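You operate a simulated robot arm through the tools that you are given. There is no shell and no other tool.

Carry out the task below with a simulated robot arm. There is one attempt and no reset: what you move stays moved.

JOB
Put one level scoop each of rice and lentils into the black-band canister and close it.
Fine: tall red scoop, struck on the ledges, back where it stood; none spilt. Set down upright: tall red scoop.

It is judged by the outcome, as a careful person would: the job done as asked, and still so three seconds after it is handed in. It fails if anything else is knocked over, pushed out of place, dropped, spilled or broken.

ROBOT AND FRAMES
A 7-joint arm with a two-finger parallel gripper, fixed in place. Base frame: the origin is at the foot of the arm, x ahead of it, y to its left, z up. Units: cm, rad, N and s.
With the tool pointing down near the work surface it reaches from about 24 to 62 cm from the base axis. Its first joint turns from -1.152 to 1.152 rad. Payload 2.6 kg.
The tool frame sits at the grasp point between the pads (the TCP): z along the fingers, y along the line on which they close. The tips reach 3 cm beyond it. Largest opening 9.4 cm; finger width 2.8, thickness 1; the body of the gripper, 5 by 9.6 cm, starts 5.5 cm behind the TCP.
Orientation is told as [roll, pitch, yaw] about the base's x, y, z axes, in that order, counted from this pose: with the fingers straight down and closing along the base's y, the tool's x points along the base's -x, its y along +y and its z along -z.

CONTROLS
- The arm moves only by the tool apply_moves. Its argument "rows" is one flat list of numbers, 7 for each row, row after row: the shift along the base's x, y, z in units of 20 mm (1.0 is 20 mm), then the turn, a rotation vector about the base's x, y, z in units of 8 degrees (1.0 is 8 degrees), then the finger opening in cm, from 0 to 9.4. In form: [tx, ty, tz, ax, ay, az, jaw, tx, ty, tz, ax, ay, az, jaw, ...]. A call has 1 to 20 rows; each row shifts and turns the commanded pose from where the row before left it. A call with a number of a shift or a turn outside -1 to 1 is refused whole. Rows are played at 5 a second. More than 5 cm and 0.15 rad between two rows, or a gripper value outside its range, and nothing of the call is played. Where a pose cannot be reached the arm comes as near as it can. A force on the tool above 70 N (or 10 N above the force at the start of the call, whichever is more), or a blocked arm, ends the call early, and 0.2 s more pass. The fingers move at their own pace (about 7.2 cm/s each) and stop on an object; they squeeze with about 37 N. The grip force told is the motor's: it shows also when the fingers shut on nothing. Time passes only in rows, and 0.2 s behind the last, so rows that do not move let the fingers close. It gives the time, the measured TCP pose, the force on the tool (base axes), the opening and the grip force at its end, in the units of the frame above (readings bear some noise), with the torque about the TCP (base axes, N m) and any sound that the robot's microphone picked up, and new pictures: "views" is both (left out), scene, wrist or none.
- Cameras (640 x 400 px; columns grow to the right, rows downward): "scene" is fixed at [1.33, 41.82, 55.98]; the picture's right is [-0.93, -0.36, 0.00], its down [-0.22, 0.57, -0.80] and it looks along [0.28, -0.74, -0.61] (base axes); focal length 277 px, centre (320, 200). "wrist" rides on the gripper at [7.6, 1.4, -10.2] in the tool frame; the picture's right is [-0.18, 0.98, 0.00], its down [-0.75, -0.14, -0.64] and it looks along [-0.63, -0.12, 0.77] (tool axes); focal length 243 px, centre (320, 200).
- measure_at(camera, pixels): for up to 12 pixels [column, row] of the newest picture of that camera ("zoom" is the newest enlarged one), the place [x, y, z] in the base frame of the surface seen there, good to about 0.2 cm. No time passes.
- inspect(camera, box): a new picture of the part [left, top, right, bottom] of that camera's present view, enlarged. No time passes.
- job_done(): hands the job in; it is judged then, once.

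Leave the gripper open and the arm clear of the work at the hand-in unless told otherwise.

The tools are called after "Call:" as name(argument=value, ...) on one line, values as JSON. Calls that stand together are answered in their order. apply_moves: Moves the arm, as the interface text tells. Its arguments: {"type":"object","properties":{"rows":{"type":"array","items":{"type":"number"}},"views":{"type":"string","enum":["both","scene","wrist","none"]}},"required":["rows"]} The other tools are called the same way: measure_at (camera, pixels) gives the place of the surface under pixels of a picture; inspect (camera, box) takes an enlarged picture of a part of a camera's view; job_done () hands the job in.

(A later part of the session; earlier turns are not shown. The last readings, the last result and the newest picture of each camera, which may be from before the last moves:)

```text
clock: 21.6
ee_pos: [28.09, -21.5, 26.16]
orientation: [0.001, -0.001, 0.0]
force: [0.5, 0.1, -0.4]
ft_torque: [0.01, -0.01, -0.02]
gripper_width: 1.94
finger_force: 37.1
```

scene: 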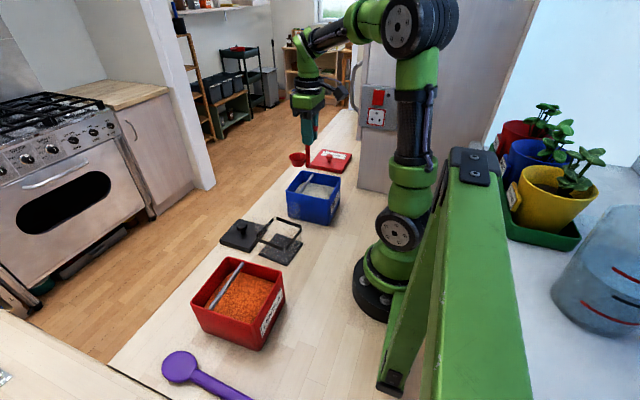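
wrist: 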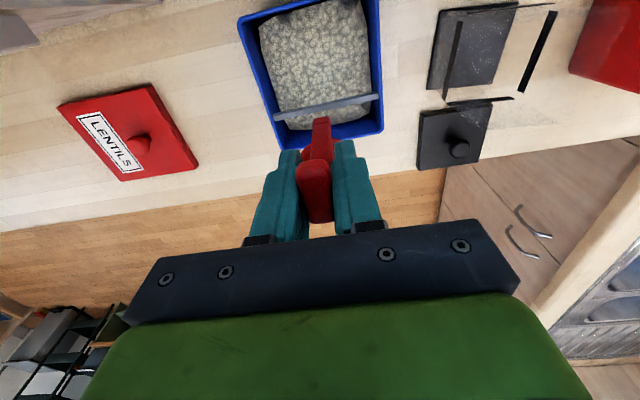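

Now tip the scoop forward 35° in the air, then check bin clearance.

Call:
apply_moves(rows=[0, 0, 0, 0, 0.875, 0, 0, 0, 0, 0, 0, 0.875, 0, 0, 0, 0, 0, 0, 0.875, 0, 0, 0, 0, 0, 0, 0.875, 0, 0, 0, 0, 0, 0, 0.875, 0, 0, 0, 0, -0.9, 0, 0, 0, 0, 0, 0, -0.9, 0, 0, 0, 0, 0, 0, -0.9, 0, 0, 0, 0])

Call:
inspect(camera="scene", box=[270, 110, 360, 220])

Call:
inspect(camera="wrist", box=[200, 20, 440, 230])

```text
clock: 23.4
ee_pos: [28.09, -21.47, 20.82]
orientation: [0.0, 0.611, 0.0]
force: [-0.4, 0.1, 0.0]
ft_torque: [0.02, -0.01, 0.0]
gripper_width: 1.97
finger_force: 36.8
```

scene: 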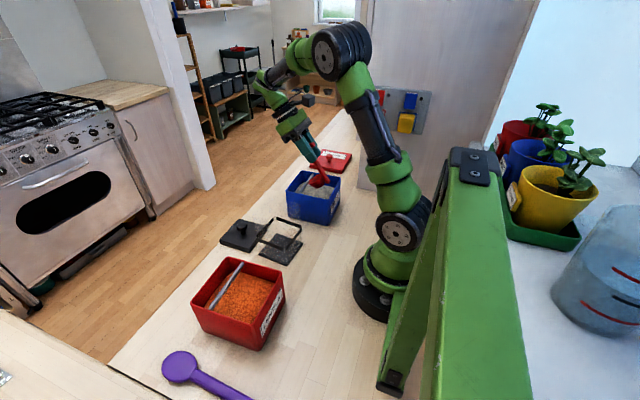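
wrist: 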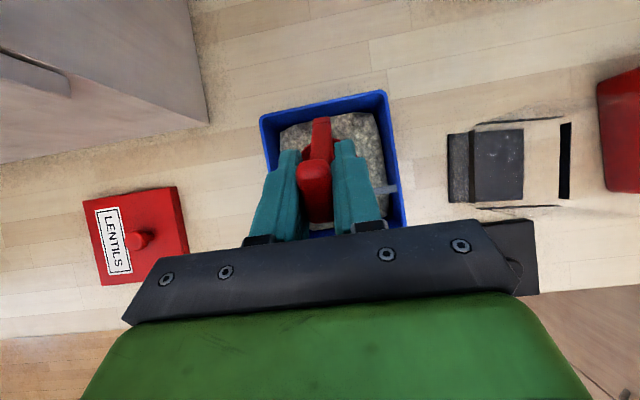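

```text
3.64 times, centred on (315, 165) of scene
```

zoom: 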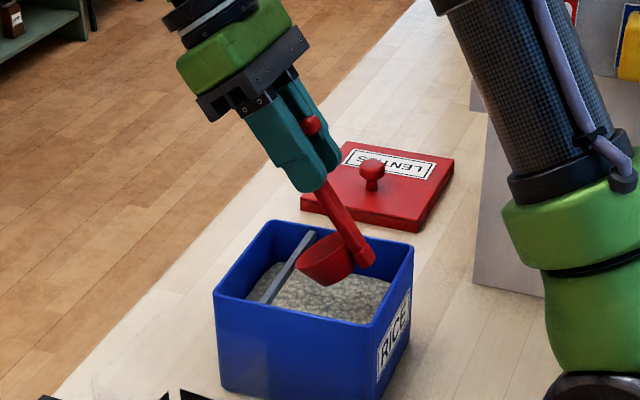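

```text
1.90 times, centred on (320, 125) of wrist
```

zoom: 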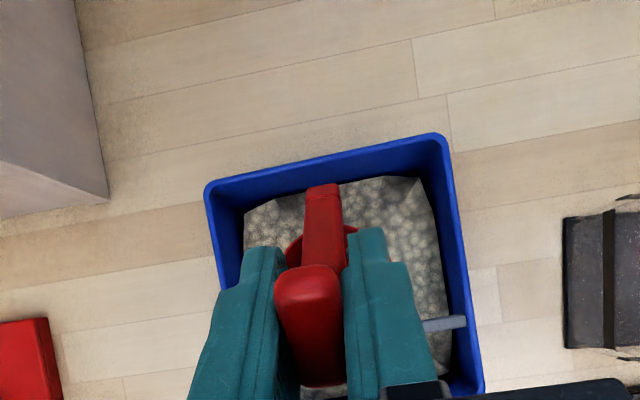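

Tilted scoop is inside the bin's outline. Verify lip and handle end coordinates.

Call:
measure_at(camera="scene", pixels=[[309, 183], [311, 179], [317, 185], [320, 186], [329, 181], [328, 183], [312, 187]])

Call:
measure_at(camera="wrist", pixels=[[321, 120], [320, 130], [325, 180], [271, 105], [380, 95], [390, 185]])

```text
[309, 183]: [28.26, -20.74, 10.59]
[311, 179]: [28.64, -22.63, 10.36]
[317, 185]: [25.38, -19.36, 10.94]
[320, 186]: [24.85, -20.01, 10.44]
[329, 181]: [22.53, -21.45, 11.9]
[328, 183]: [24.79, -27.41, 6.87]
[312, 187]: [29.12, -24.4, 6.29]
```

```text
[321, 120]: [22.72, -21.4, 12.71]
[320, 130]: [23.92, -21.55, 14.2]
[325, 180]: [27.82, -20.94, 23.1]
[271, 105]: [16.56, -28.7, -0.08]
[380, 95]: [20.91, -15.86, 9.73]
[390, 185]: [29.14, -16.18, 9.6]
```

Geometry matches my model (lip at (28.5,10.5)). Now lower the tipped cup into the rice to TCP z≈13.6, slowly.

Call:
apply_moves(rows=[0, 0, -0.5, 0, 0, 0, 0, 0, 0, -0.5, 0, 0, 0, 0, 0, 0, -0.5, 0, 0, 0, 0, 0, 0, -0.3, 0, 0, 0, 0, 0, 0, -0.3, 0, 0, 0, 0, 0, 0, -0.3, 0, 0, 0, 0, 0, 0, -0.3, 0, 0, 0, 0])

Call:
inspect(camera="scene", box=[270, 130, 360, 220])

```text
clock: 25.0
ee_pos: [28.04, -21.37, 15.22]
orientation: [0.001, 0.611, 0.0]
force: [0.7, -1.0, -0.9]
ft_torque: [0.02, 0.0, 0.01]
gripper_width: 1.98
finger_force: 37.3
```

scene: 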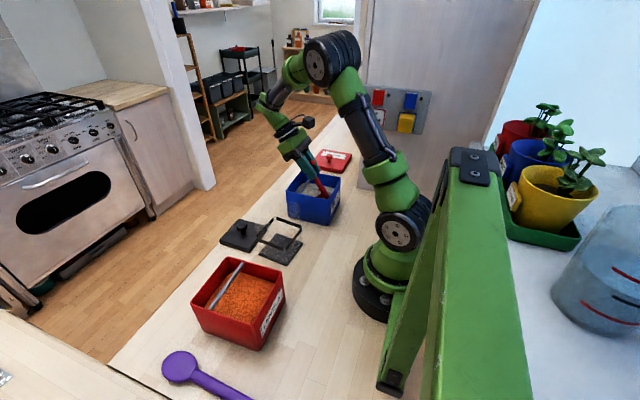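
wrist: 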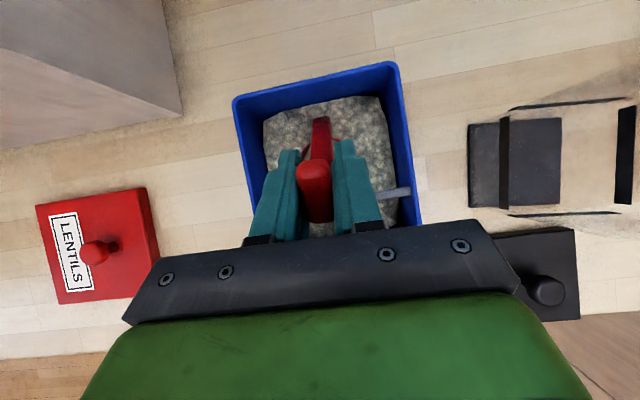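

```text
4.44 times, centred on (315, 175) of scene
```

zoom: 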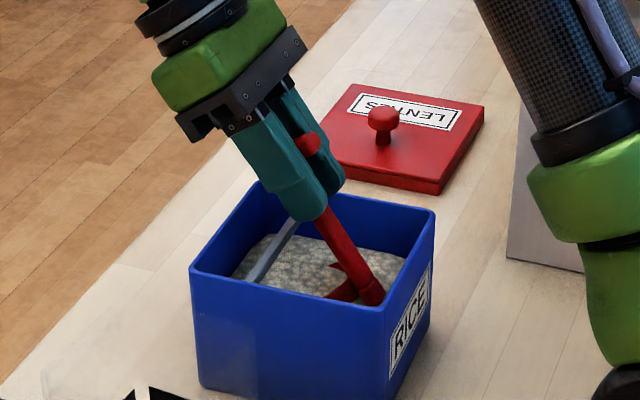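

The cup lip is in the rice, no unusual force. Go 1.4 cm deeper, push forward 1.2 cm, then level the cup under the surface while sliding.

Call:
apply_moves(rows=[0, 0, -0.25, 0, 0, 0, 0, 0, 0, -0.25, 0, 0, 0, 0, 0, 0, -0.2, 0, 0, 0, 0, 0.3, 0, 0, 0, 0, 0, 0, 0.3, 0, 0, 0, 0, 0, 0, -0.271, 0, -0.064, 0, -0.625, 0, 0, -0.271, 0, -0.064, 0, -0.625, 0, 0, -0.271, 0, -0.064, 0, -0.625, 0, 0, -0.271, 0, -0.064, 0, -0.625, 0, 0, -0.271, 0, -0.064, 0, -0.625, 0, 0, -0.271, 0, -0.064, 0, -0.625, 0, 0, -0.271, 0, -0.064, 0, -0.625, 0, 0])

Call:
inspect(camera="scene", box=[270, 130, 360, 220])

Call:
inspect(camera="wrist", box=[200, 20, 440, 230])

```text
clock: 27.6
ee_pos: [25.54, -21.55, 12.88]
orientation: [0.0, -0.003, 0.0]
force: [0.0, -0.7, -0.4]
ft_torque: [-0.03, 0.02, 0.02]
gripper_width: 2.0
finger_force: 36.8
```

scene: 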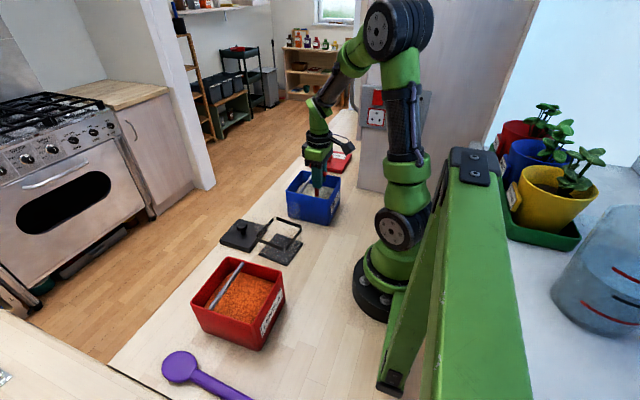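
wrist: 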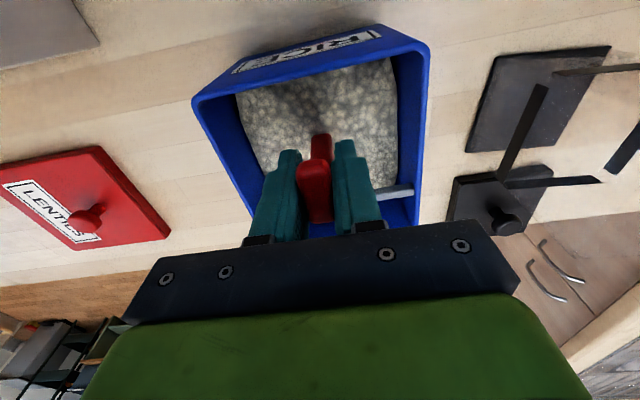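

```text
4.44 times, centred on (315, 175) of scene
```

zoom: 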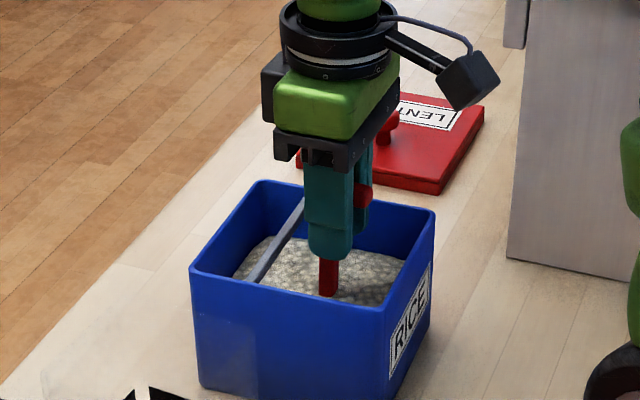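

```text
1.90 times, centred on (320, 125) of wrist
```

zoom: 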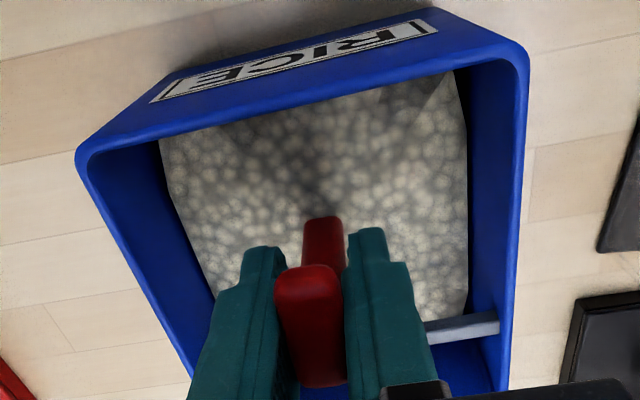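

Cup is level and buried. Back off toward the near side and lift so the rim is at about z 8, clear in front of the bar, to see the fill.

Call:
apply_moves(rows=[-0.3, 0, 0.05, 0, 0, 0, 0, -0.3, 0, 0.1, 0, 0, 0, 0, -0.3, 0, 0.15, 0, 0, 0, 0, -0.3, 0, 0.2, 0, 0, 0, 0, -0.2, 0, 0.25, 0, 0, 0, 0, 0, 0, 0.3, 0, 0, 0, 0, 0, 0, 0.3, 0, 0, 0, 0, 0, 0, 0.3, 0, 0, 0, 0])

Call:
inspect(camera="scene", box=[280, 150, 350, 215])

Call:
inspect(camera="wrist", box=[200, 20, 440, 230])

```text
clock: 29.4
ee_pos: [22.72, -21.65, 16.32]
orientation: [0.001, 0.0, -0.001]
force: [-0.6, 0.4, -0.8]
ft_torque: [0.0, 0.04, 0.0]
gripper_width: 1.95
finger_force: 37.1
```

scene: 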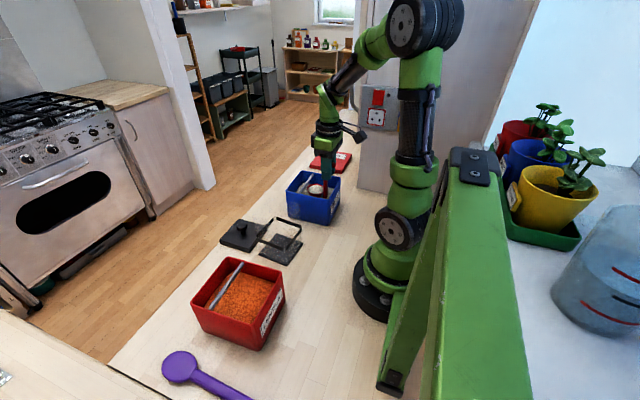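
wrist: 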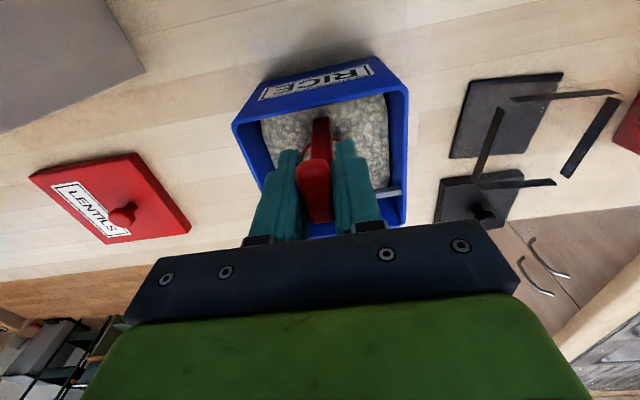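

```text
6.15 times, centred on (315, 182) of scene
```

zoom: 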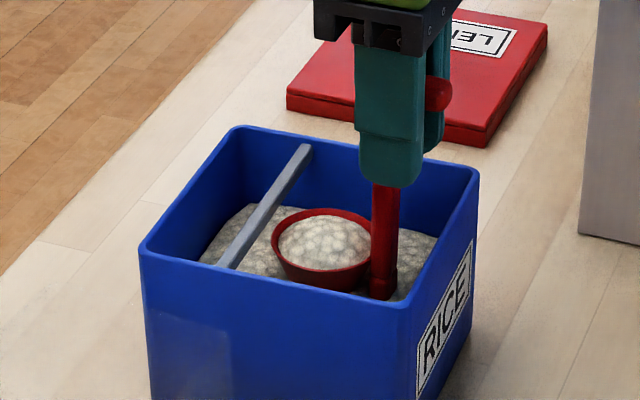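

```text
1.90 times, centred on (320, 125) of wrist
```

zoom: 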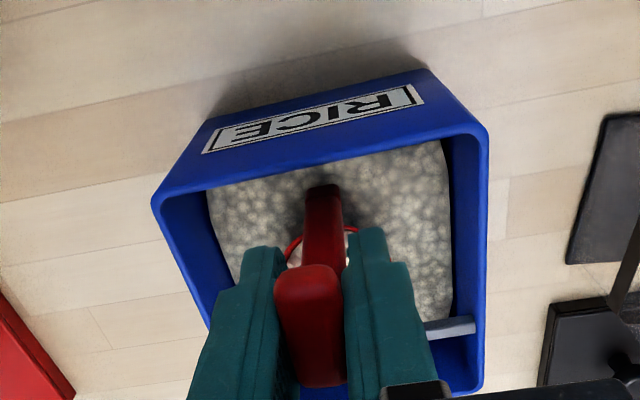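

Cup shows a clear heap of rice. Measure rim and heap heights.

Call:
measure_at(camera="scene", pixels=[[307.5, 188.5], [315, 195], [315.8, 183.6], [316, 187], [316, 189], [314, 186], [311, 184.5], [313, 191], [318, 193]])

Call:
inspect(camera="scene", box=[300, 175, 330, 205])

```text
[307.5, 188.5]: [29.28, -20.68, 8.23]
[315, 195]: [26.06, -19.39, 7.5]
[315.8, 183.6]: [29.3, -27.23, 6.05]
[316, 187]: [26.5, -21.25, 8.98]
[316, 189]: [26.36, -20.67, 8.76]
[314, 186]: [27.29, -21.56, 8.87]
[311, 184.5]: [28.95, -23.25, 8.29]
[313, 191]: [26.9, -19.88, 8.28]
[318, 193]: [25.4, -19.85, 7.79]
```

```text
13.33 times, centred on (315, 190) of scene
```

zoom: 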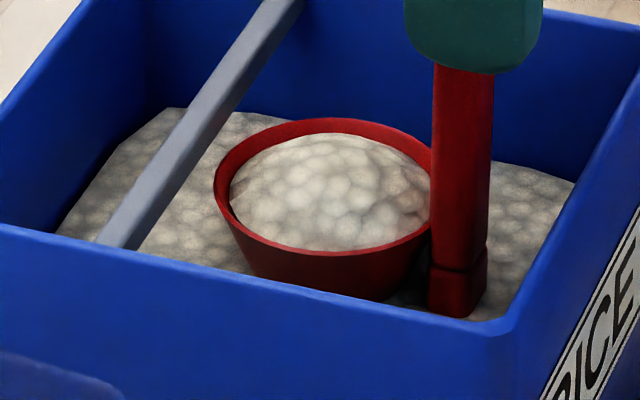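

Rim ≈ z 8.1 and heap ≈ 9.0. I raise the rim to about 8.55, slide the cup under the bar so the mouth is beneath it, then feel upward for the bar's underside.

Call:
apply_moves(rows=[0, 0, 0.2, 0, 0, 0, 0, 0.25, 0, 0, 0, 0, 0, 0, 0.25, 0, 0, 0, 0, 0, 0, 0.25, 0, 0, 0, 0, 0, 0, 0.25, 0, 0, 0, 0, 0, 0, 0.25, 0, 0, 0, 0, 0, 0])

Call:
inspect(camera="scene", box=[300, 175, 330, 205])

```text
clock: 30.8
ee_pos: [25.3, -21.49, 16.7]
orientation: [0.0, 0.0, 0.0]
force: [-0.2, 0.2, -1.0]
ft_torque: [-0.01, 0.03, -0.01]
gripper_width: 1.99
finger_force: 37.1
```

scene: 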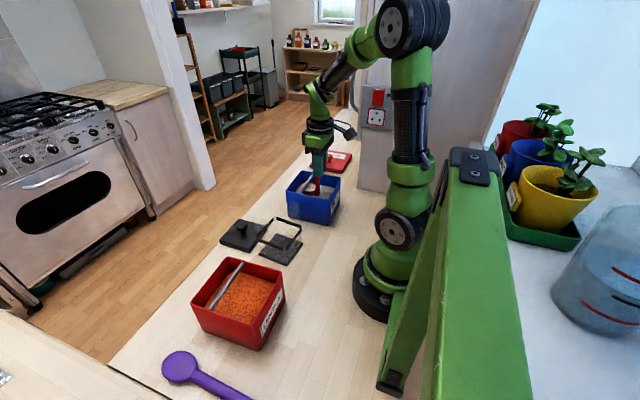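
wrist: 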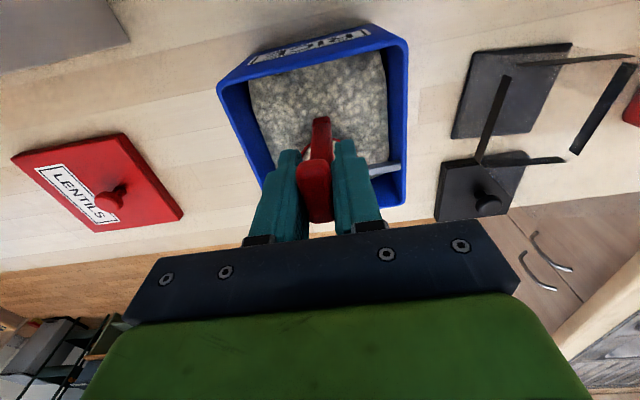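

```text
13.33 times, centred on (315, 190) of scene
```

zoom: 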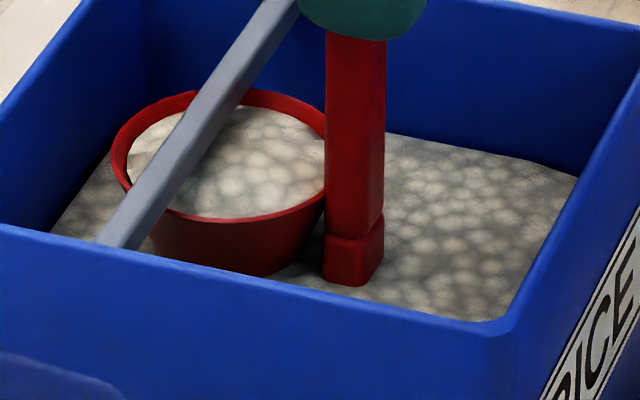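

The heap already looks struck flat. I feel for the bar's underside with 0.5 mm rises.

Call:
apply_moves(rows=[0, 0, 0.025, 0, 0, 0, 0, 0, 0, 0.025, 0, 0, 0, 0, 0, 0, 0, 0, 0, 0, 0], views="none")

Call:
measure_at(camera="zoom", pixels=[[215, 190], [260, 150], [160, 140], [115, 150], [300, 110], [190, 213], [180, 130], [210, 105], [200, 130]])

```text
clock: 31.6
ee_pos: [25.25, -21.54, 16.76]
orientation: [0.002, 0.0, -0.001]
force: [-0.7, 0.3, -1.2]
ft_torque: [-0.01, 0.03, -0.01]
gripper_width: 1.96
finger_force: 36.6
```

```text
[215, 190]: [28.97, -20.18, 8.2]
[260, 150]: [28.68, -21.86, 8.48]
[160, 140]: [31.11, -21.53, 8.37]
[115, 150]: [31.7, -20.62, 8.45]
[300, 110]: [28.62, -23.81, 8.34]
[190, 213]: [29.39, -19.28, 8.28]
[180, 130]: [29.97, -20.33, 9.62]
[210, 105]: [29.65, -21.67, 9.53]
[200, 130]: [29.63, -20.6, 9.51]
```

Surface ≈ rim level (≈8.3–8.5). Raise a further 1.5 mm carefully, then push through to x≈26.4 and draw back to complete the strike.

Call:
apply_moves(rows=[0, 0, 0.025, 0, 0, 0, 0, 0, 0, 0.025, 0, 0, 0, 0, 0, 0, 0.025, 0, 0, 0, 0, 0, 0, 0, 0, 0, 0, 0], views="none")

Call:
apply_moves(rows=[0.2, 0, 0, 0, 0, 0, 0, 0.2, 0, 0, 0, 0, 0, 0, 0.15, 0, 0, 0, 0, 0, 0, 0, 0, 0, 0, 0, 0, 0], views="none")

Call:
inspect(camera="scene", box=[300, 175, 330, 205])

```text
clock: 32.6
ee_pos: [25.28, -21.47, 16.81]
orientation: [0.0, 0.001, -0.001]
force: [-0.2, -0.1, -2.3]
ft_torque: [-0.03, 0.08, 0.02]
gripper_width: 2.0
finger_force: 37.2
```

```text
clock: 33.6
ee_pos: [26.41, -21.32, 16.76]
orientation: [0.0, -0.002, 0.001]
force: [-0.4, 0.5, -0.1]
ft_torque: [-0.01, 0.0, -0.01]
gripper_width: 1.98
finger_force: 37.3
```

```text
13.33 times, centred on (315, 190) of scene
```

zoom: 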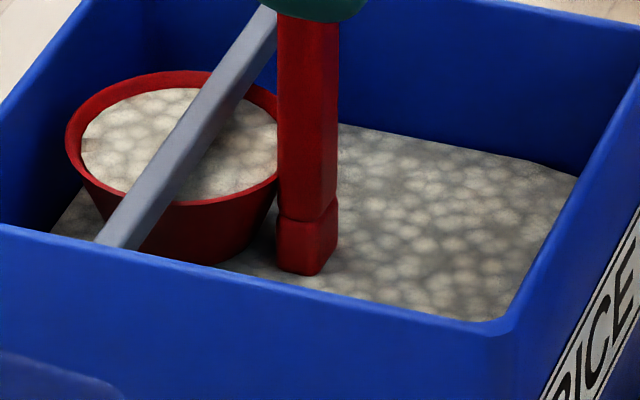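

The rice is flat with the rim; a −2 N reading hinted the rim just touches the bar. Lower a hair and draw back out from under the bar, then lift clear.

Call:
apply_moves(rows=[0, 0, -0.05, 0, 0, 0, 0, -0.3, 0, 0, 0, 0, 0, 0, -0.3, 0, 0, 0, 0, 0, 0, -0.3, 0, 0, 0, 0, 0, 0, -0.3, 0, 0, 0, 0, 0, 0, -0.3, 0, 0, 0, 0, 0, 0, -0.3, 0, 0, 0, 0, 0, 0, 0, 0, 0, 0, 0, 0, 0], views="none")

Call:
inspect(camera="scene", box=[300, 175, 330, 205])

```text
clock: 35.4
ee_pos: [22.77, -21.55, 16.8]
orientation: [0.0, 0.0, 0.0]
force: [0.9, 0.4, -0.8]
ft_torque: [0.0, -0.01, 0.01]
gripper_width: 1.98
finger_force: 36.7
```

```text
13.33 times, centred on (315, 190) of scene
```

zoom: 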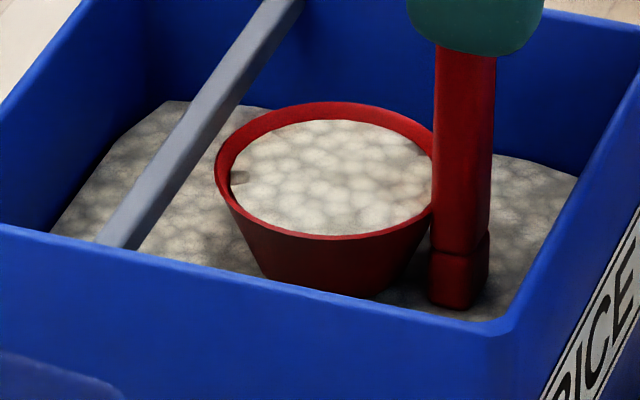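

A clean level scoop. Lift straight up slowly to z≈27.

Call:
apply_moves(rows=[0, 0, 0.15, 0, 0, 0, 0, 0, 0, 0.3, 0, 0, 0, 0, 0, 0, 0.5, 0, 0, 0, 0, 0, 0, 0.55, 0, 0, 0, 0, 0, 0, 0.55, 0, 0, 0, 0, 0, 0, 0.55, 0, 0, 0, 0, 0, 0, 0.55, 0, 0, 0, 0, 0, 0, 0.55, 0, 0, 0, 0, 0, 0, 0.55, 0, 0, 0, 0, 0, 0, 0.45, 0, 0, 0, 0, 0, 0, 0.3, 0, 0, 0, 0, 0, 0, 0.1, 0, 0, 0, 0, 0, 0, 0, 0, 0, 0, 0], views="scene")

Call:
inspect(camera="scene", box=[270, 110, 360, 220])

```text
clock: 38.2
ee_pos: [22.75, -21.51, 27.0]
orientation: [0.0, -0.001, 0.001]
force: [0.1, 0.7, -0.6]
ft_torque: [-0.04, -0.03, 0.02]
gripper_width: 2.0
finger_force: 37.6
```

scene: 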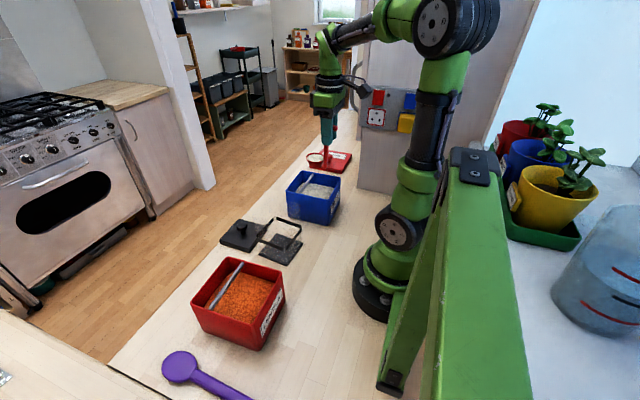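

```text
3.64 times, centred on (315, 165) of scene
```

zoom: 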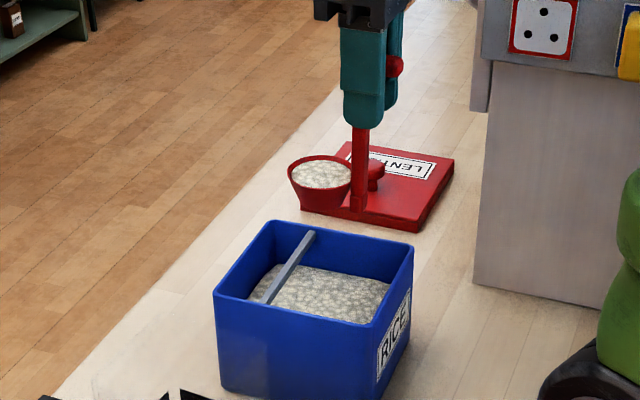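

Scoop is level and clean, nothing spilt. Carry it smoothly to above the canister, turning yaw to −90°, ending near (30,4.2,27).

Call:
apply_moves(rows=[0.061, 0.217, 0, 0, 0, -0.19, 0, 0.121, 0.435, 0, 0, 0, -0.379, 0, 0.202, 0.725, 0, 0, 0, -0.632, 0, 0.202, 0.725, 0, 0, 0, -0.632, 0, 0.202, 0.725, 0, 0, 0, -0.632, 0, 0.202, 0.725, 0, 0, 0, -0.632, 0, 0.202, 0.725, 0, 0, 0, -0.632, 0, 0.202, 0.725, 0, 0, 0, -0.632, 0, 0.202, 0.725, 0, 0, 0, -0.632, 0, 0.202, 0.725, 0, 0, 0, -0.632, 0, 0.202, 0.725, 0, 0, 0, -0.632, 0, 0.202, 0.725, 0, 0, 0, -0.632, 0, 0.202, 0.725, 0, 0, 0, -0.632, 0, 0.202, 0.725, 0, 0, 0, -0.632, 0, 0.202, 0.725, 0, 0, 0, -0.632, 0, 0.202, 0.725, 0, 0, 0, -0.632, 0, 0.202, 0.725, 0, 0, 0, -0.632, 0, 0.202, 0.725, 0, 0, 0, -0.632, 0, 0.121, 0.435, 0, 0, 0, -0.379, 0, 0.061, 0.217, 0, 0, 0, -0.19, 0])

Call:
inspect(camera="scene", box=[230, 130, 350, 270])

```text
clock: 42.4
ee_pos: [29.99, 4.4, 27.09]
orientation: [0.0, 0.001, -1.573]
force: [0.0, -0.4, -0.3]
ft_torque: [0.03, 0.0, -0.01]
gripper_width: 1.95
finger_force: 37.5
```

scene: 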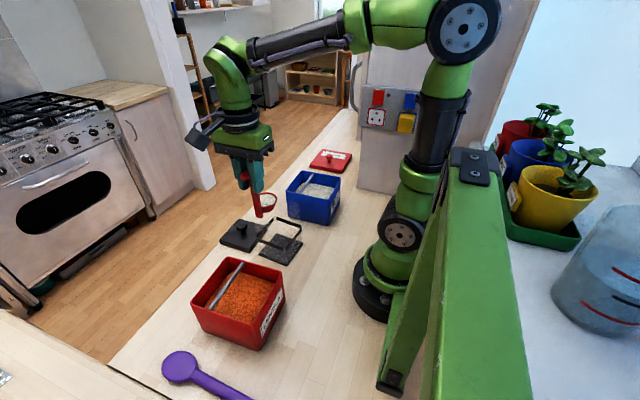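
wrist: 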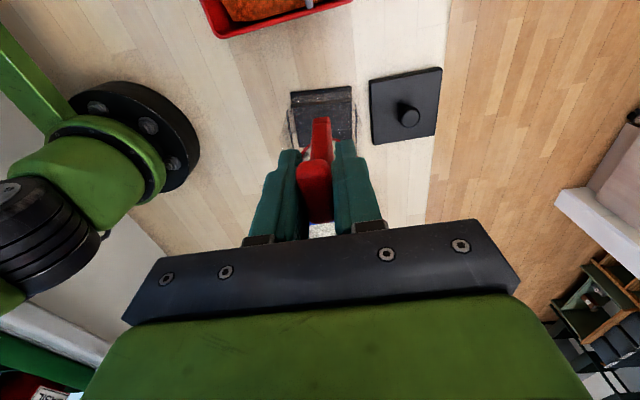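

```text
2.86 times, centred on (290, 200) of scene
```

zoom: 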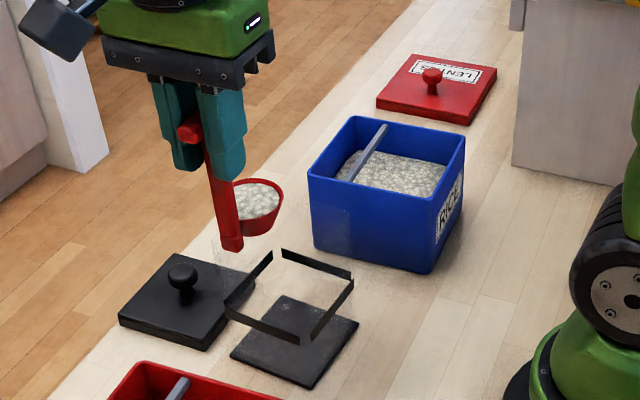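

Level rice still in cup. Check cup lip position relative to the canister.

Call:
measure_at(camera="zoom", pixels=[[281, 192], [260, 200], [250, 210], [275, 205], [230, 240], [270, 225], [240, 230]])

```text
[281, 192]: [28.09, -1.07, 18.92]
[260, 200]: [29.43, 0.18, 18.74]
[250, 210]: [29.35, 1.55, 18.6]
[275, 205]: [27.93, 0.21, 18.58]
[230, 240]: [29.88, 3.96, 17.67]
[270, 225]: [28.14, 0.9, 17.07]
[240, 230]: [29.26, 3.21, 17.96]
```

Lip is at about (30,−2.1,18.7), over the canister (x 25–33, y −6.7–2). Begin tipping, keeping the lip fixed at y≈−2, z≈18; first to 48°.

Call:
apply_moves(rows=[0, 0, -0.23, 0, 0, 0, 0, 0, 0, -0.22, 0, 0, 0, 0, 0, -0.3, 0.203, 0.5, 0, 0, 0, 0, -0.3, 0.202, 0.5, 0, 0, 0, 0, -0.328, 0.16, 0.5, 0, 0, 0, 0, -0.327, 0.16, 0.5, 0, 0, 0, 0, -0.345, 0.11, 0.5, 0, 0, 0, 0, -0.345, 0.11, 0.5, 0, 0, 0, 0, -0.358, 0.063, 0.5, 0, 0, 0, 0, -0.357, 0.062, 0.5, 0, 0, 0, 0, -0.363, 0.015, 0.5, 0, 0, 0, 0, -0.362, 0.015, 0.5, 0, 0, 0, 0, -0.36, -0.037, 0.5, 0, 0, 0, 0, -0.36, -0.038, 0.5, 0, 0, 0], views="scene")

Call:
inspect(camera="scene", box=[230, 130, 350, 270])

```text
clock: 45.4
ee_pos: [29.76, -3.85, 28.18]
orientation: [-0.001, 0.84, -1.571]
force: [-0.8, -0.6, -0.2]
ft_torque: [-0.01, -0.03, 0.03]
gripper_width: 2.0
finger_force: 36.9
```

scene: 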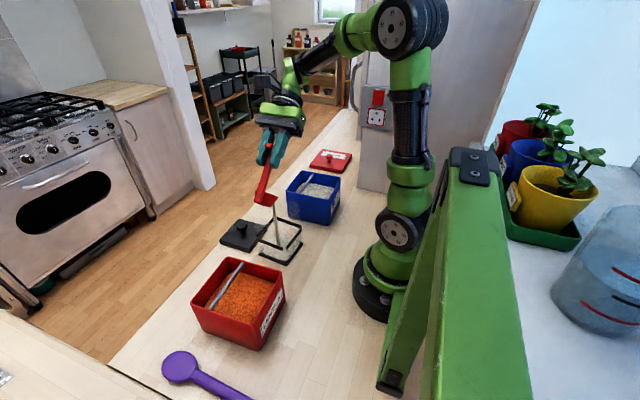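

```text
2.86 times, centred on (290, 200) of scene
```

zoom: 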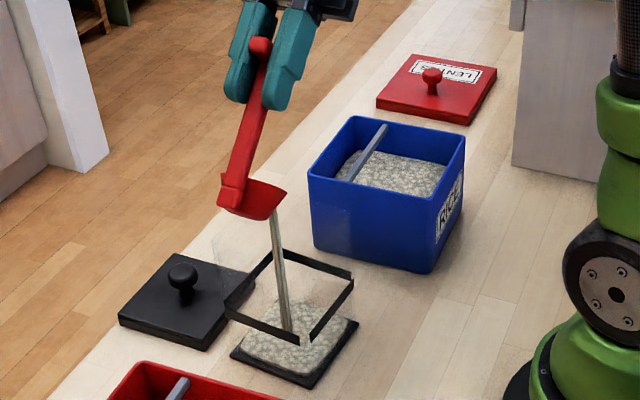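

Rice streams cleanly into the canister. Continue tipping to ~96°.

Call:
apply_moves(rows=[0, -0.353, -0.09, 0.5, 0, 0, 0, 0, -0.352, -0.09, 0.5, 0, 0, 0, 0, -0.338, -0.137, 0.5, 0, 0, 0, 0, -0.337, -0.138, 0.5, 0, 0, 0, 0, -0.313, -0.18, 0.5, 0, 0, 0, 0, -0.312, -0.18, 0.5, 0, 0, 0, 0, -0.288, -0.222, 0.5, 0, 0, 0, 0, -0.287, -0.223, 0.5, 0, 0, 0, 0, -0.25, -0.262, 0.5, 0, 0, 0, 0, -0.25, -0.263, 0.5, 0, 0, 0, 0, -0.215, -0.292, 0.5, 0, 0, 0, 0, -0.215, -0.293, 0.5, 0, 0, 0, 0, 0, 0, 0, 0, 0, 0], views="scene")

Call:
inspect(camera="scene", box=[230, 130, 350, 270])

```text
clock: 48.2
ee_pos: [29.9, -10.9, 23.35]
orientation: [-3.133, 1.465, 1.579]
force: [-0.7, -0.9, -1.7]
ft_torque: [-0.04, 0.01, 0.02]
gripper_width: 1.96
finger_force: 36.5
```

scene: 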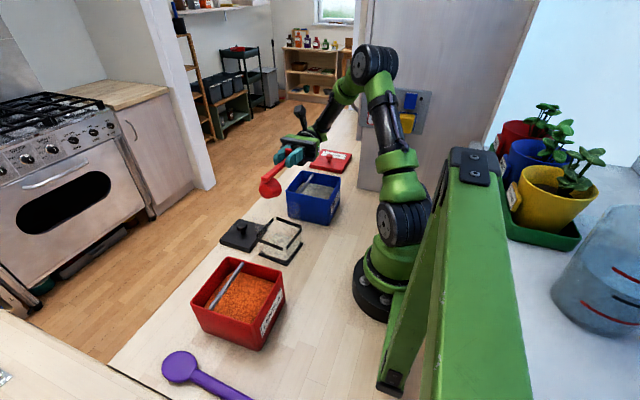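

```text
2.86 times, centred on (290, 200) of scene
```

zoom: 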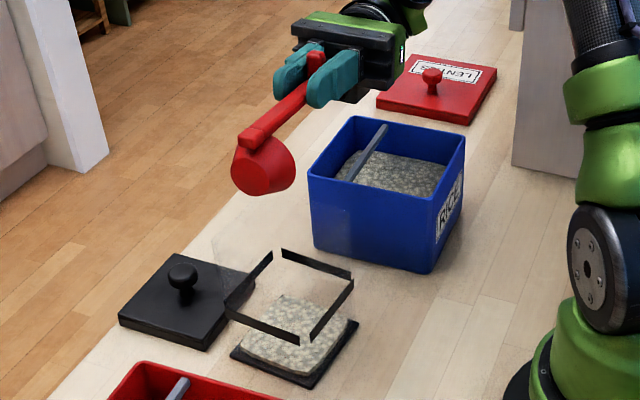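

Stream has stopped at 96°. Tip on to 112° over the canister to shed any last grains, with a short wait.

Call:
apply_moves(rows=[0, -0.168, -0.32, 0.5, 0, 0, 0, 0, -0.167, -0.32, 0.5, 0, 0, 0, 0, -0.125, -0.345, 0.5, 0, 0, 0, 0, -0.125, -0.345, 0.5, 0, 0, 0, 0, 0, 0, 0, 0, 0, 0, 0, 0, 0, 0, 0, 0, 0, 0, 0, 0, 0, 0, 0, 0])

Call:
inspect(camera="scene", box=[230, 130, 350, 270])

Call:
inspect(camera="wrist", box=[200, 20, 440, 230])

```text
clock: 49.8
ee_pos: [29.88, -11.88, 20.52]
orientation: [-3.14, 1.187, 1.573]
force: [-0.3, 0.1, -0.4]
ft_torque: [-0.02, 0.02, 0.01]
gripper_width: 1.94
finger_force: 37.1
```

scene: 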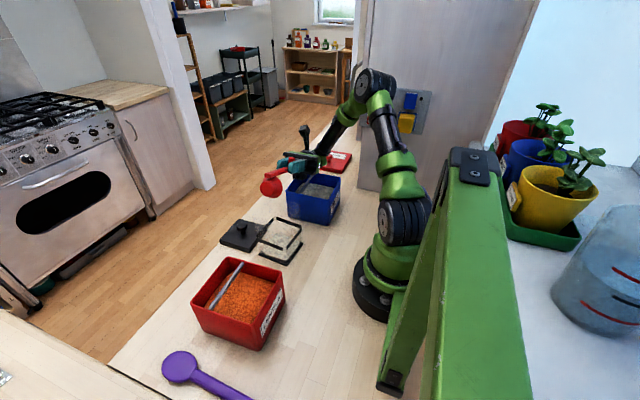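
wrist: 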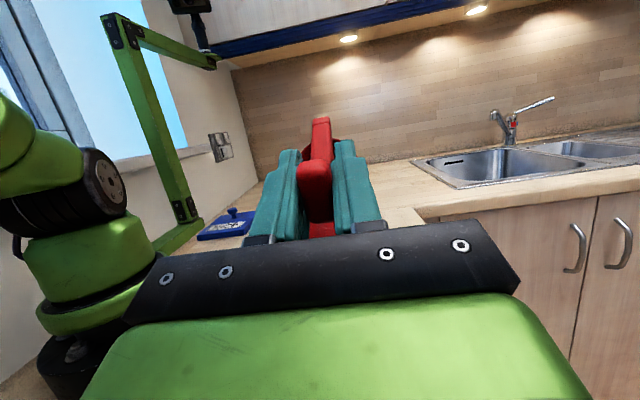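

```text
2.86 times, centred on (290, 200) of scene
```

zoom: 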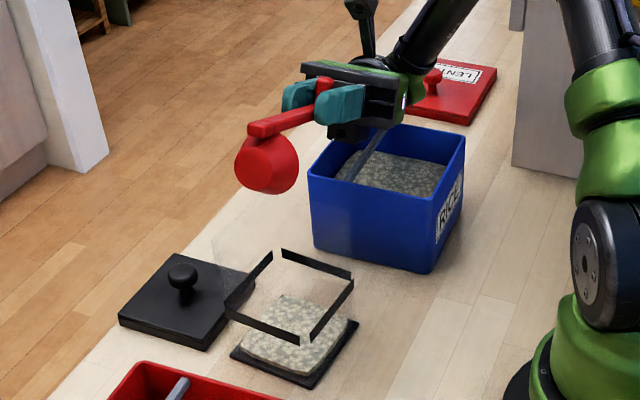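

```text
1.90 times, centred on (320, 125) of wrist
```

zoom: 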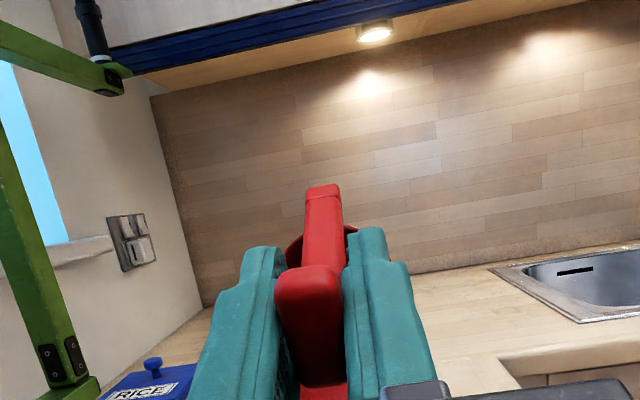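

Rice lies in the canister, none outside. Un-tip along the reverse path and check the cup is empty.

Call:
apply_moves(rows=[0, 0.25, 0.69, -1, 0, 0, 0, 0, 0.335, 0.64, -1, 0, 0, 0, 0, 0.43, 0.585, -1, 0, 0, 0, 0, 0.5, 0.525, -1, 0, 0, 0, 0, 0.575, 0.445, -1, 0, 0, 0, 0, 0.625, 0.36, -1, 0, 0, 0, 0, 0.675, 0.275, -1, 0, 0, 0, 0, 0.705, 0.18, -1, 0, 0, 0, 0, 0.72, 0.075, -1, 0, 0, 0, 0, 0.725, -0.03, -1, 0, 0, 0, 0, 0.715, -0.05, -1, 0, 0, 0, 0, 0.69, -0.1, -1, 0, 0, 0, 0, 0.655, -0.2, -1, 0, 0, 0, 0, 0.6, -0.2, -1, 0, 0, 0], views="scene")

Call:
inspect(camera="scene", box=[240, 170, 320, 270])

Call:
inspect(camera="scene", box=[195, 255, 290, 350])

```text
clock: 52.8
ee_pos: [29.88, 4.13, 27.0]
orientation: [0.002, -0.003, -1.574]
force: [-0.4, 0.1, -0.6]
ft_torque: [0.0, -0.03, 0.02]
gripper_width: 1.97
finger_force: 36.9
```

scene: 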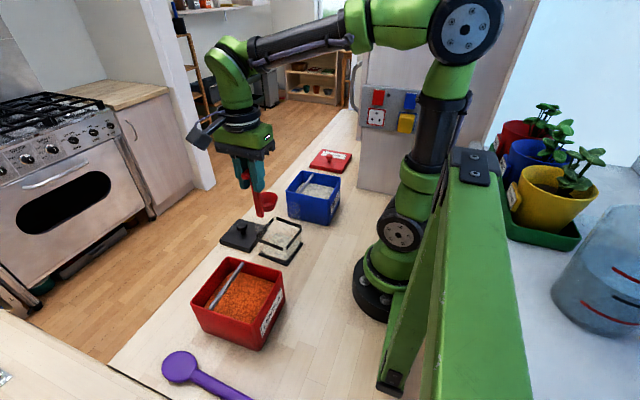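

```text
4.00 times, centred on (280, 220) of scene
```

zoom: 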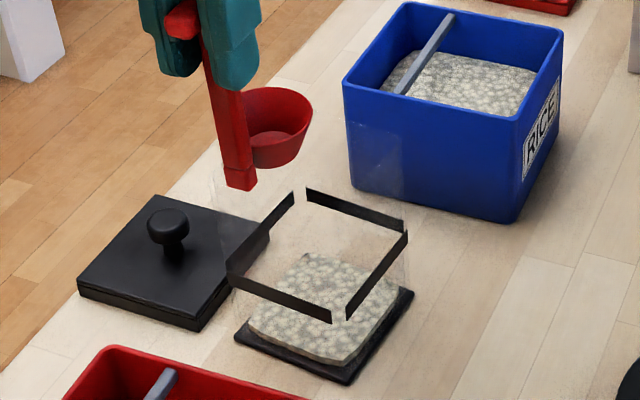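

```text
4.21 times, centred on (242, 302) of scene
```

zoom: 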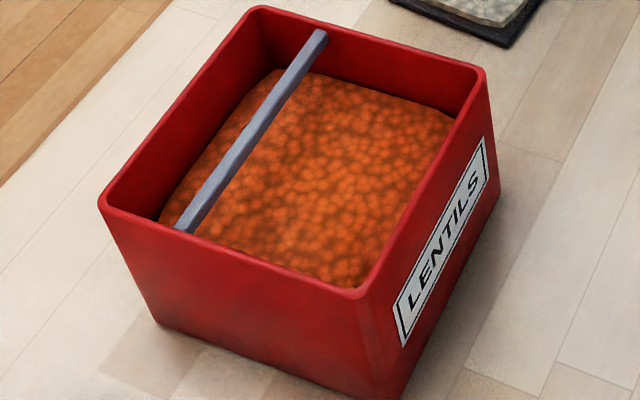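

Cup is empty, nothing spilt. Now measure the lentil bin: rim corners, bar and surface.

Call:
measure_at(camera="zoom", pixels=[[105, 200], [258, 10], [480, 72], [360, 292], [318, 38], [328, 45], [182, 225], [195, 225], [250, 125], [265, 130], [325, 55], [193, 230]])

Call:
measure_at(camera="zoom", pixels=[[180, 100], [370, 42], [420, 180], [230, 252], [320, 180], [220, 130], [260, 230], [400, 120], [287, 100], [230, 180], [240, 180], [330, 130]])

```text
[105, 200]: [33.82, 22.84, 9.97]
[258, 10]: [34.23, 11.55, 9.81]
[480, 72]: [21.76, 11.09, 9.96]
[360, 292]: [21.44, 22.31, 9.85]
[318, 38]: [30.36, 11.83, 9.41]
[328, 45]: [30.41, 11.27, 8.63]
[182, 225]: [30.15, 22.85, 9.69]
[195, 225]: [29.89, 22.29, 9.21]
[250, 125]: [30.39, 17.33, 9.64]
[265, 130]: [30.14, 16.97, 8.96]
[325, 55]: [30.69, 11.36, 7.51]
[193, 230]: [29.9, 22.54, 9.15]
```

```text
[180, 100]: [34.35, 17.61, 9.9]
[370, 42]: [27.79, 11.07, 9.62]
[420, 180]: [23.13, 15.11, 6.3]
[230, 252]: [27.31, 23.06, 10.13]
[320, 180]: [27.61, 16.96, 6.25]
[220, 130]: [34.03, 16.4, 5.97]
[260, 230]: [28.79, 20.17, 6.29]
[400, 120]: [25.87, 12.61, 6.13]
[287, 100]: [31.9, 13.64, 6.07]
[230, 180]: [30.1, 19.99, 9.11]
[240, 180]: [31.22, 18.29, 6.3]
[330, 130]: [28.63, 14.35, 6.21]
```

Lentil bin is the same size, centred (27.8,17.0), its bar about x 30.0–30.7, surface z≈6.2 — so I repeat the rice moves shifted by (+0.5,+38.4). Travel to (28.6,16.9,26.5) turning yaw back to 0.

Call:
apply_moves(rows=[-0.055, 0.532, 0, 0, 0, 0.9375, 0, -0.055, 0.532, 0, 0, 0, 0.9375, 0, -0.055, 0.532, 0, 0, 0, 0.9375, 0, -0.055, 0.532, 0, 0, 0, 0.9375, 0, -0.055, 0.532, 0, 0, 0, 0.9375, 0, -0.055, 0.532, 0, 0, 0, 0.9375, 0, -0.055, 0.532, 0, 0, 0, 0.9375, 0, -0.055, 0.532, 0, 0, 0, 0.9375, 0, -0.055, 0.532, 0, 0, 0, 0.9375, 0, -0.055, 0.532, 0, 0, 0, 0.9375, 0, -0.055, 0.532, 0, 0, 0, 0.9375, 0, -0.055, 0.532, 0, 0, 0, 0.9375, 0, 0, 0, 0, 0, 0, 0, 0])

```text
clock: 55.6
ee_pos: [28.48, 17.16, 27.02]
orientation: [-0.001, -0.001, 0.001]
force: [-0.2, 0.5, -0.5]
ft_torque: [-0.03, 0.04, -0.01]
gripper_width: 1.97
finger_force: 36.4
```

scene: 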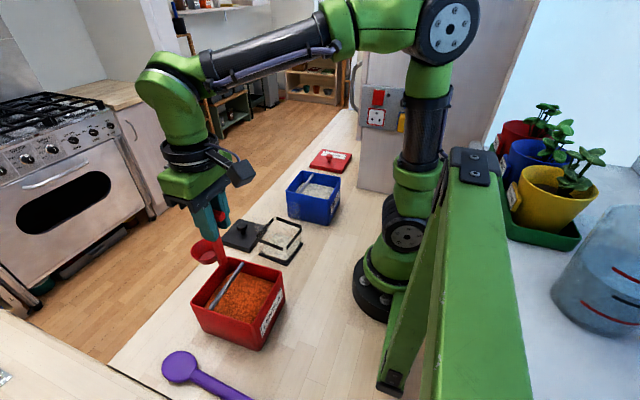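
wrist: 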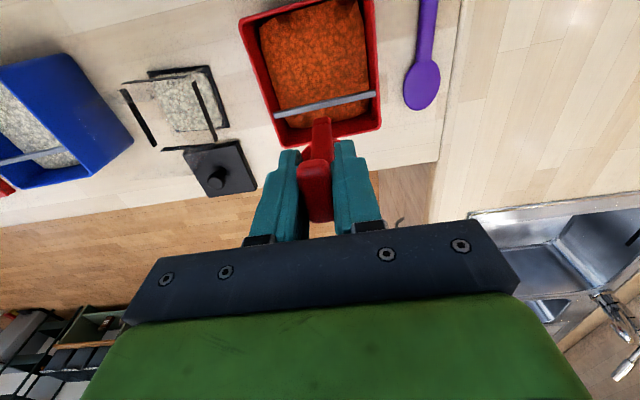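

Tip forward 35° and lower to z≈20.8, then check alignment.

Call:
apply_moves(rows=[0.02, -0.05, 0, 0, 0.875, 0, 0, 0.02, -0.05, 0, 0, 0.875, 0, 0, 0, 0, 0, 0, 0.875, 0, 0, 0, 0, 0, 0, 0.875, 0, 0, 0, 0, 0, 0, 0.875, 0, 0, 0, 0, -0.9, 0, 0, 0, 0, 0, 0, -0.9, 0, 0, 0, 0, 0, 0, -0.9, 0, 0, 0, 0, 0, 0, -0.4, 0, 0, 0, 0])

Call:
inspect(camera="scene", box=[180, 210, 300, 350])

Call:
inspect(camera="wrist", box=[200, 20, 440, 230])

```text
clock: 57.6
ee_pos: [28.44, 16.88, 20.86]
orientation: [0.0, 0.611, -0.003]
force: [0.5, -0.4, 0.1]
ft_torque: [-0.01, 0.0, -0.01]
gripper_width: 1.96
finger_force: 37.1
```

scene: 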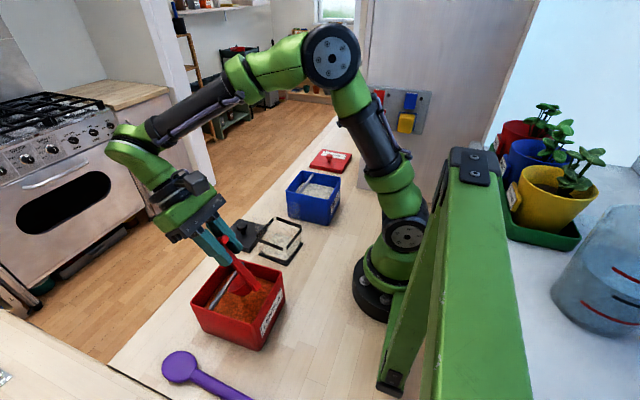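
wrist: 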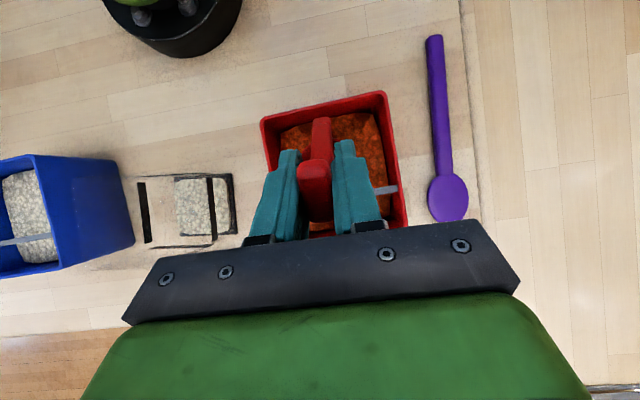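

```text
2.86 times, centred on (240, 280) of scene
```

zoom: 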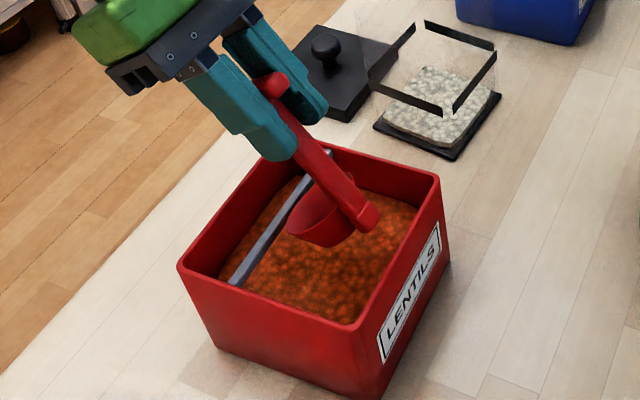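

```text
1.90 times, centred on (320, 125) of wrist
```

zoom: 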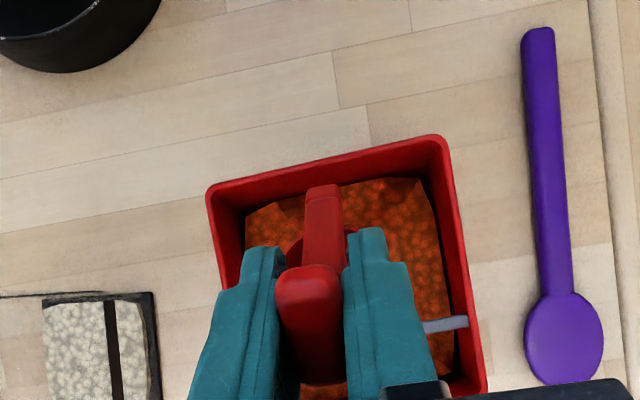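

Alignment matches the rice run. Shift +0.2 cm in x, then dig: down to 13.8, forward, and level under the surface.

Call:
apply_moves(rows=[0.1, 0.02, -0.5, 0, 0, 0, 0, 0, 0, -0.5, 0, 0, 0, 0, 0, 0, -0.5, 0, 0, 0, 0, 0, 0, -0.3, 0, 0, 0, 0, 0, 0, -0.3, 0, 0, 0, 0, 0, 0, -0.3, 0, 0, 0, 0, 0, 0, -0.3, 0, 0, 0, 0, 0, 0, -0.3, 0, 0, 0, 0, 0, 0, -0.3, 0, 0, 0, 0, 0, 0, -0.23, 0, 0, 0, 0], views="scene")

Call:
inspect(camera="scene", box=[180, 210, 300, 350])

```text
clock: 59.8
ee_pos: [28.83, 16.89, 13.93]
orientation: [-0.002, 0.612, -0.001]
force: [-1.0, -0.1, -0.4]
ft_torque: [0.0, -0.03, -0.03]
gripper_width: 1.99
finger_force: 36.2
```

scene: 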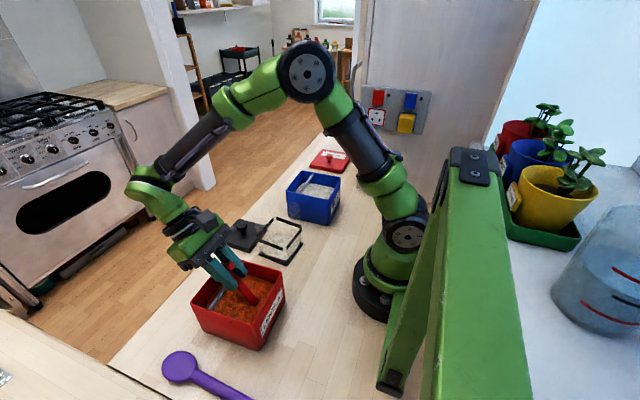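

```text
2.86 times, centred on (240, 280) of scene
```

zoom: 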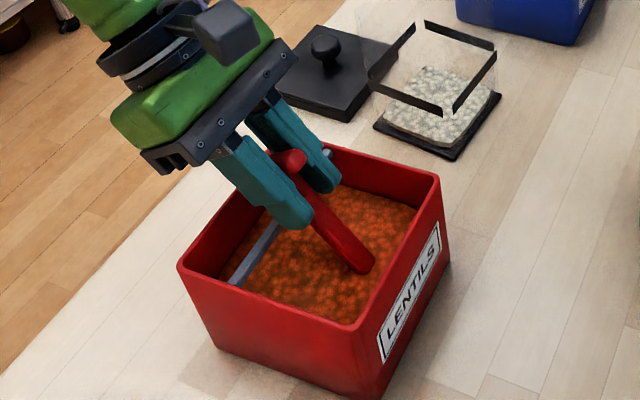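

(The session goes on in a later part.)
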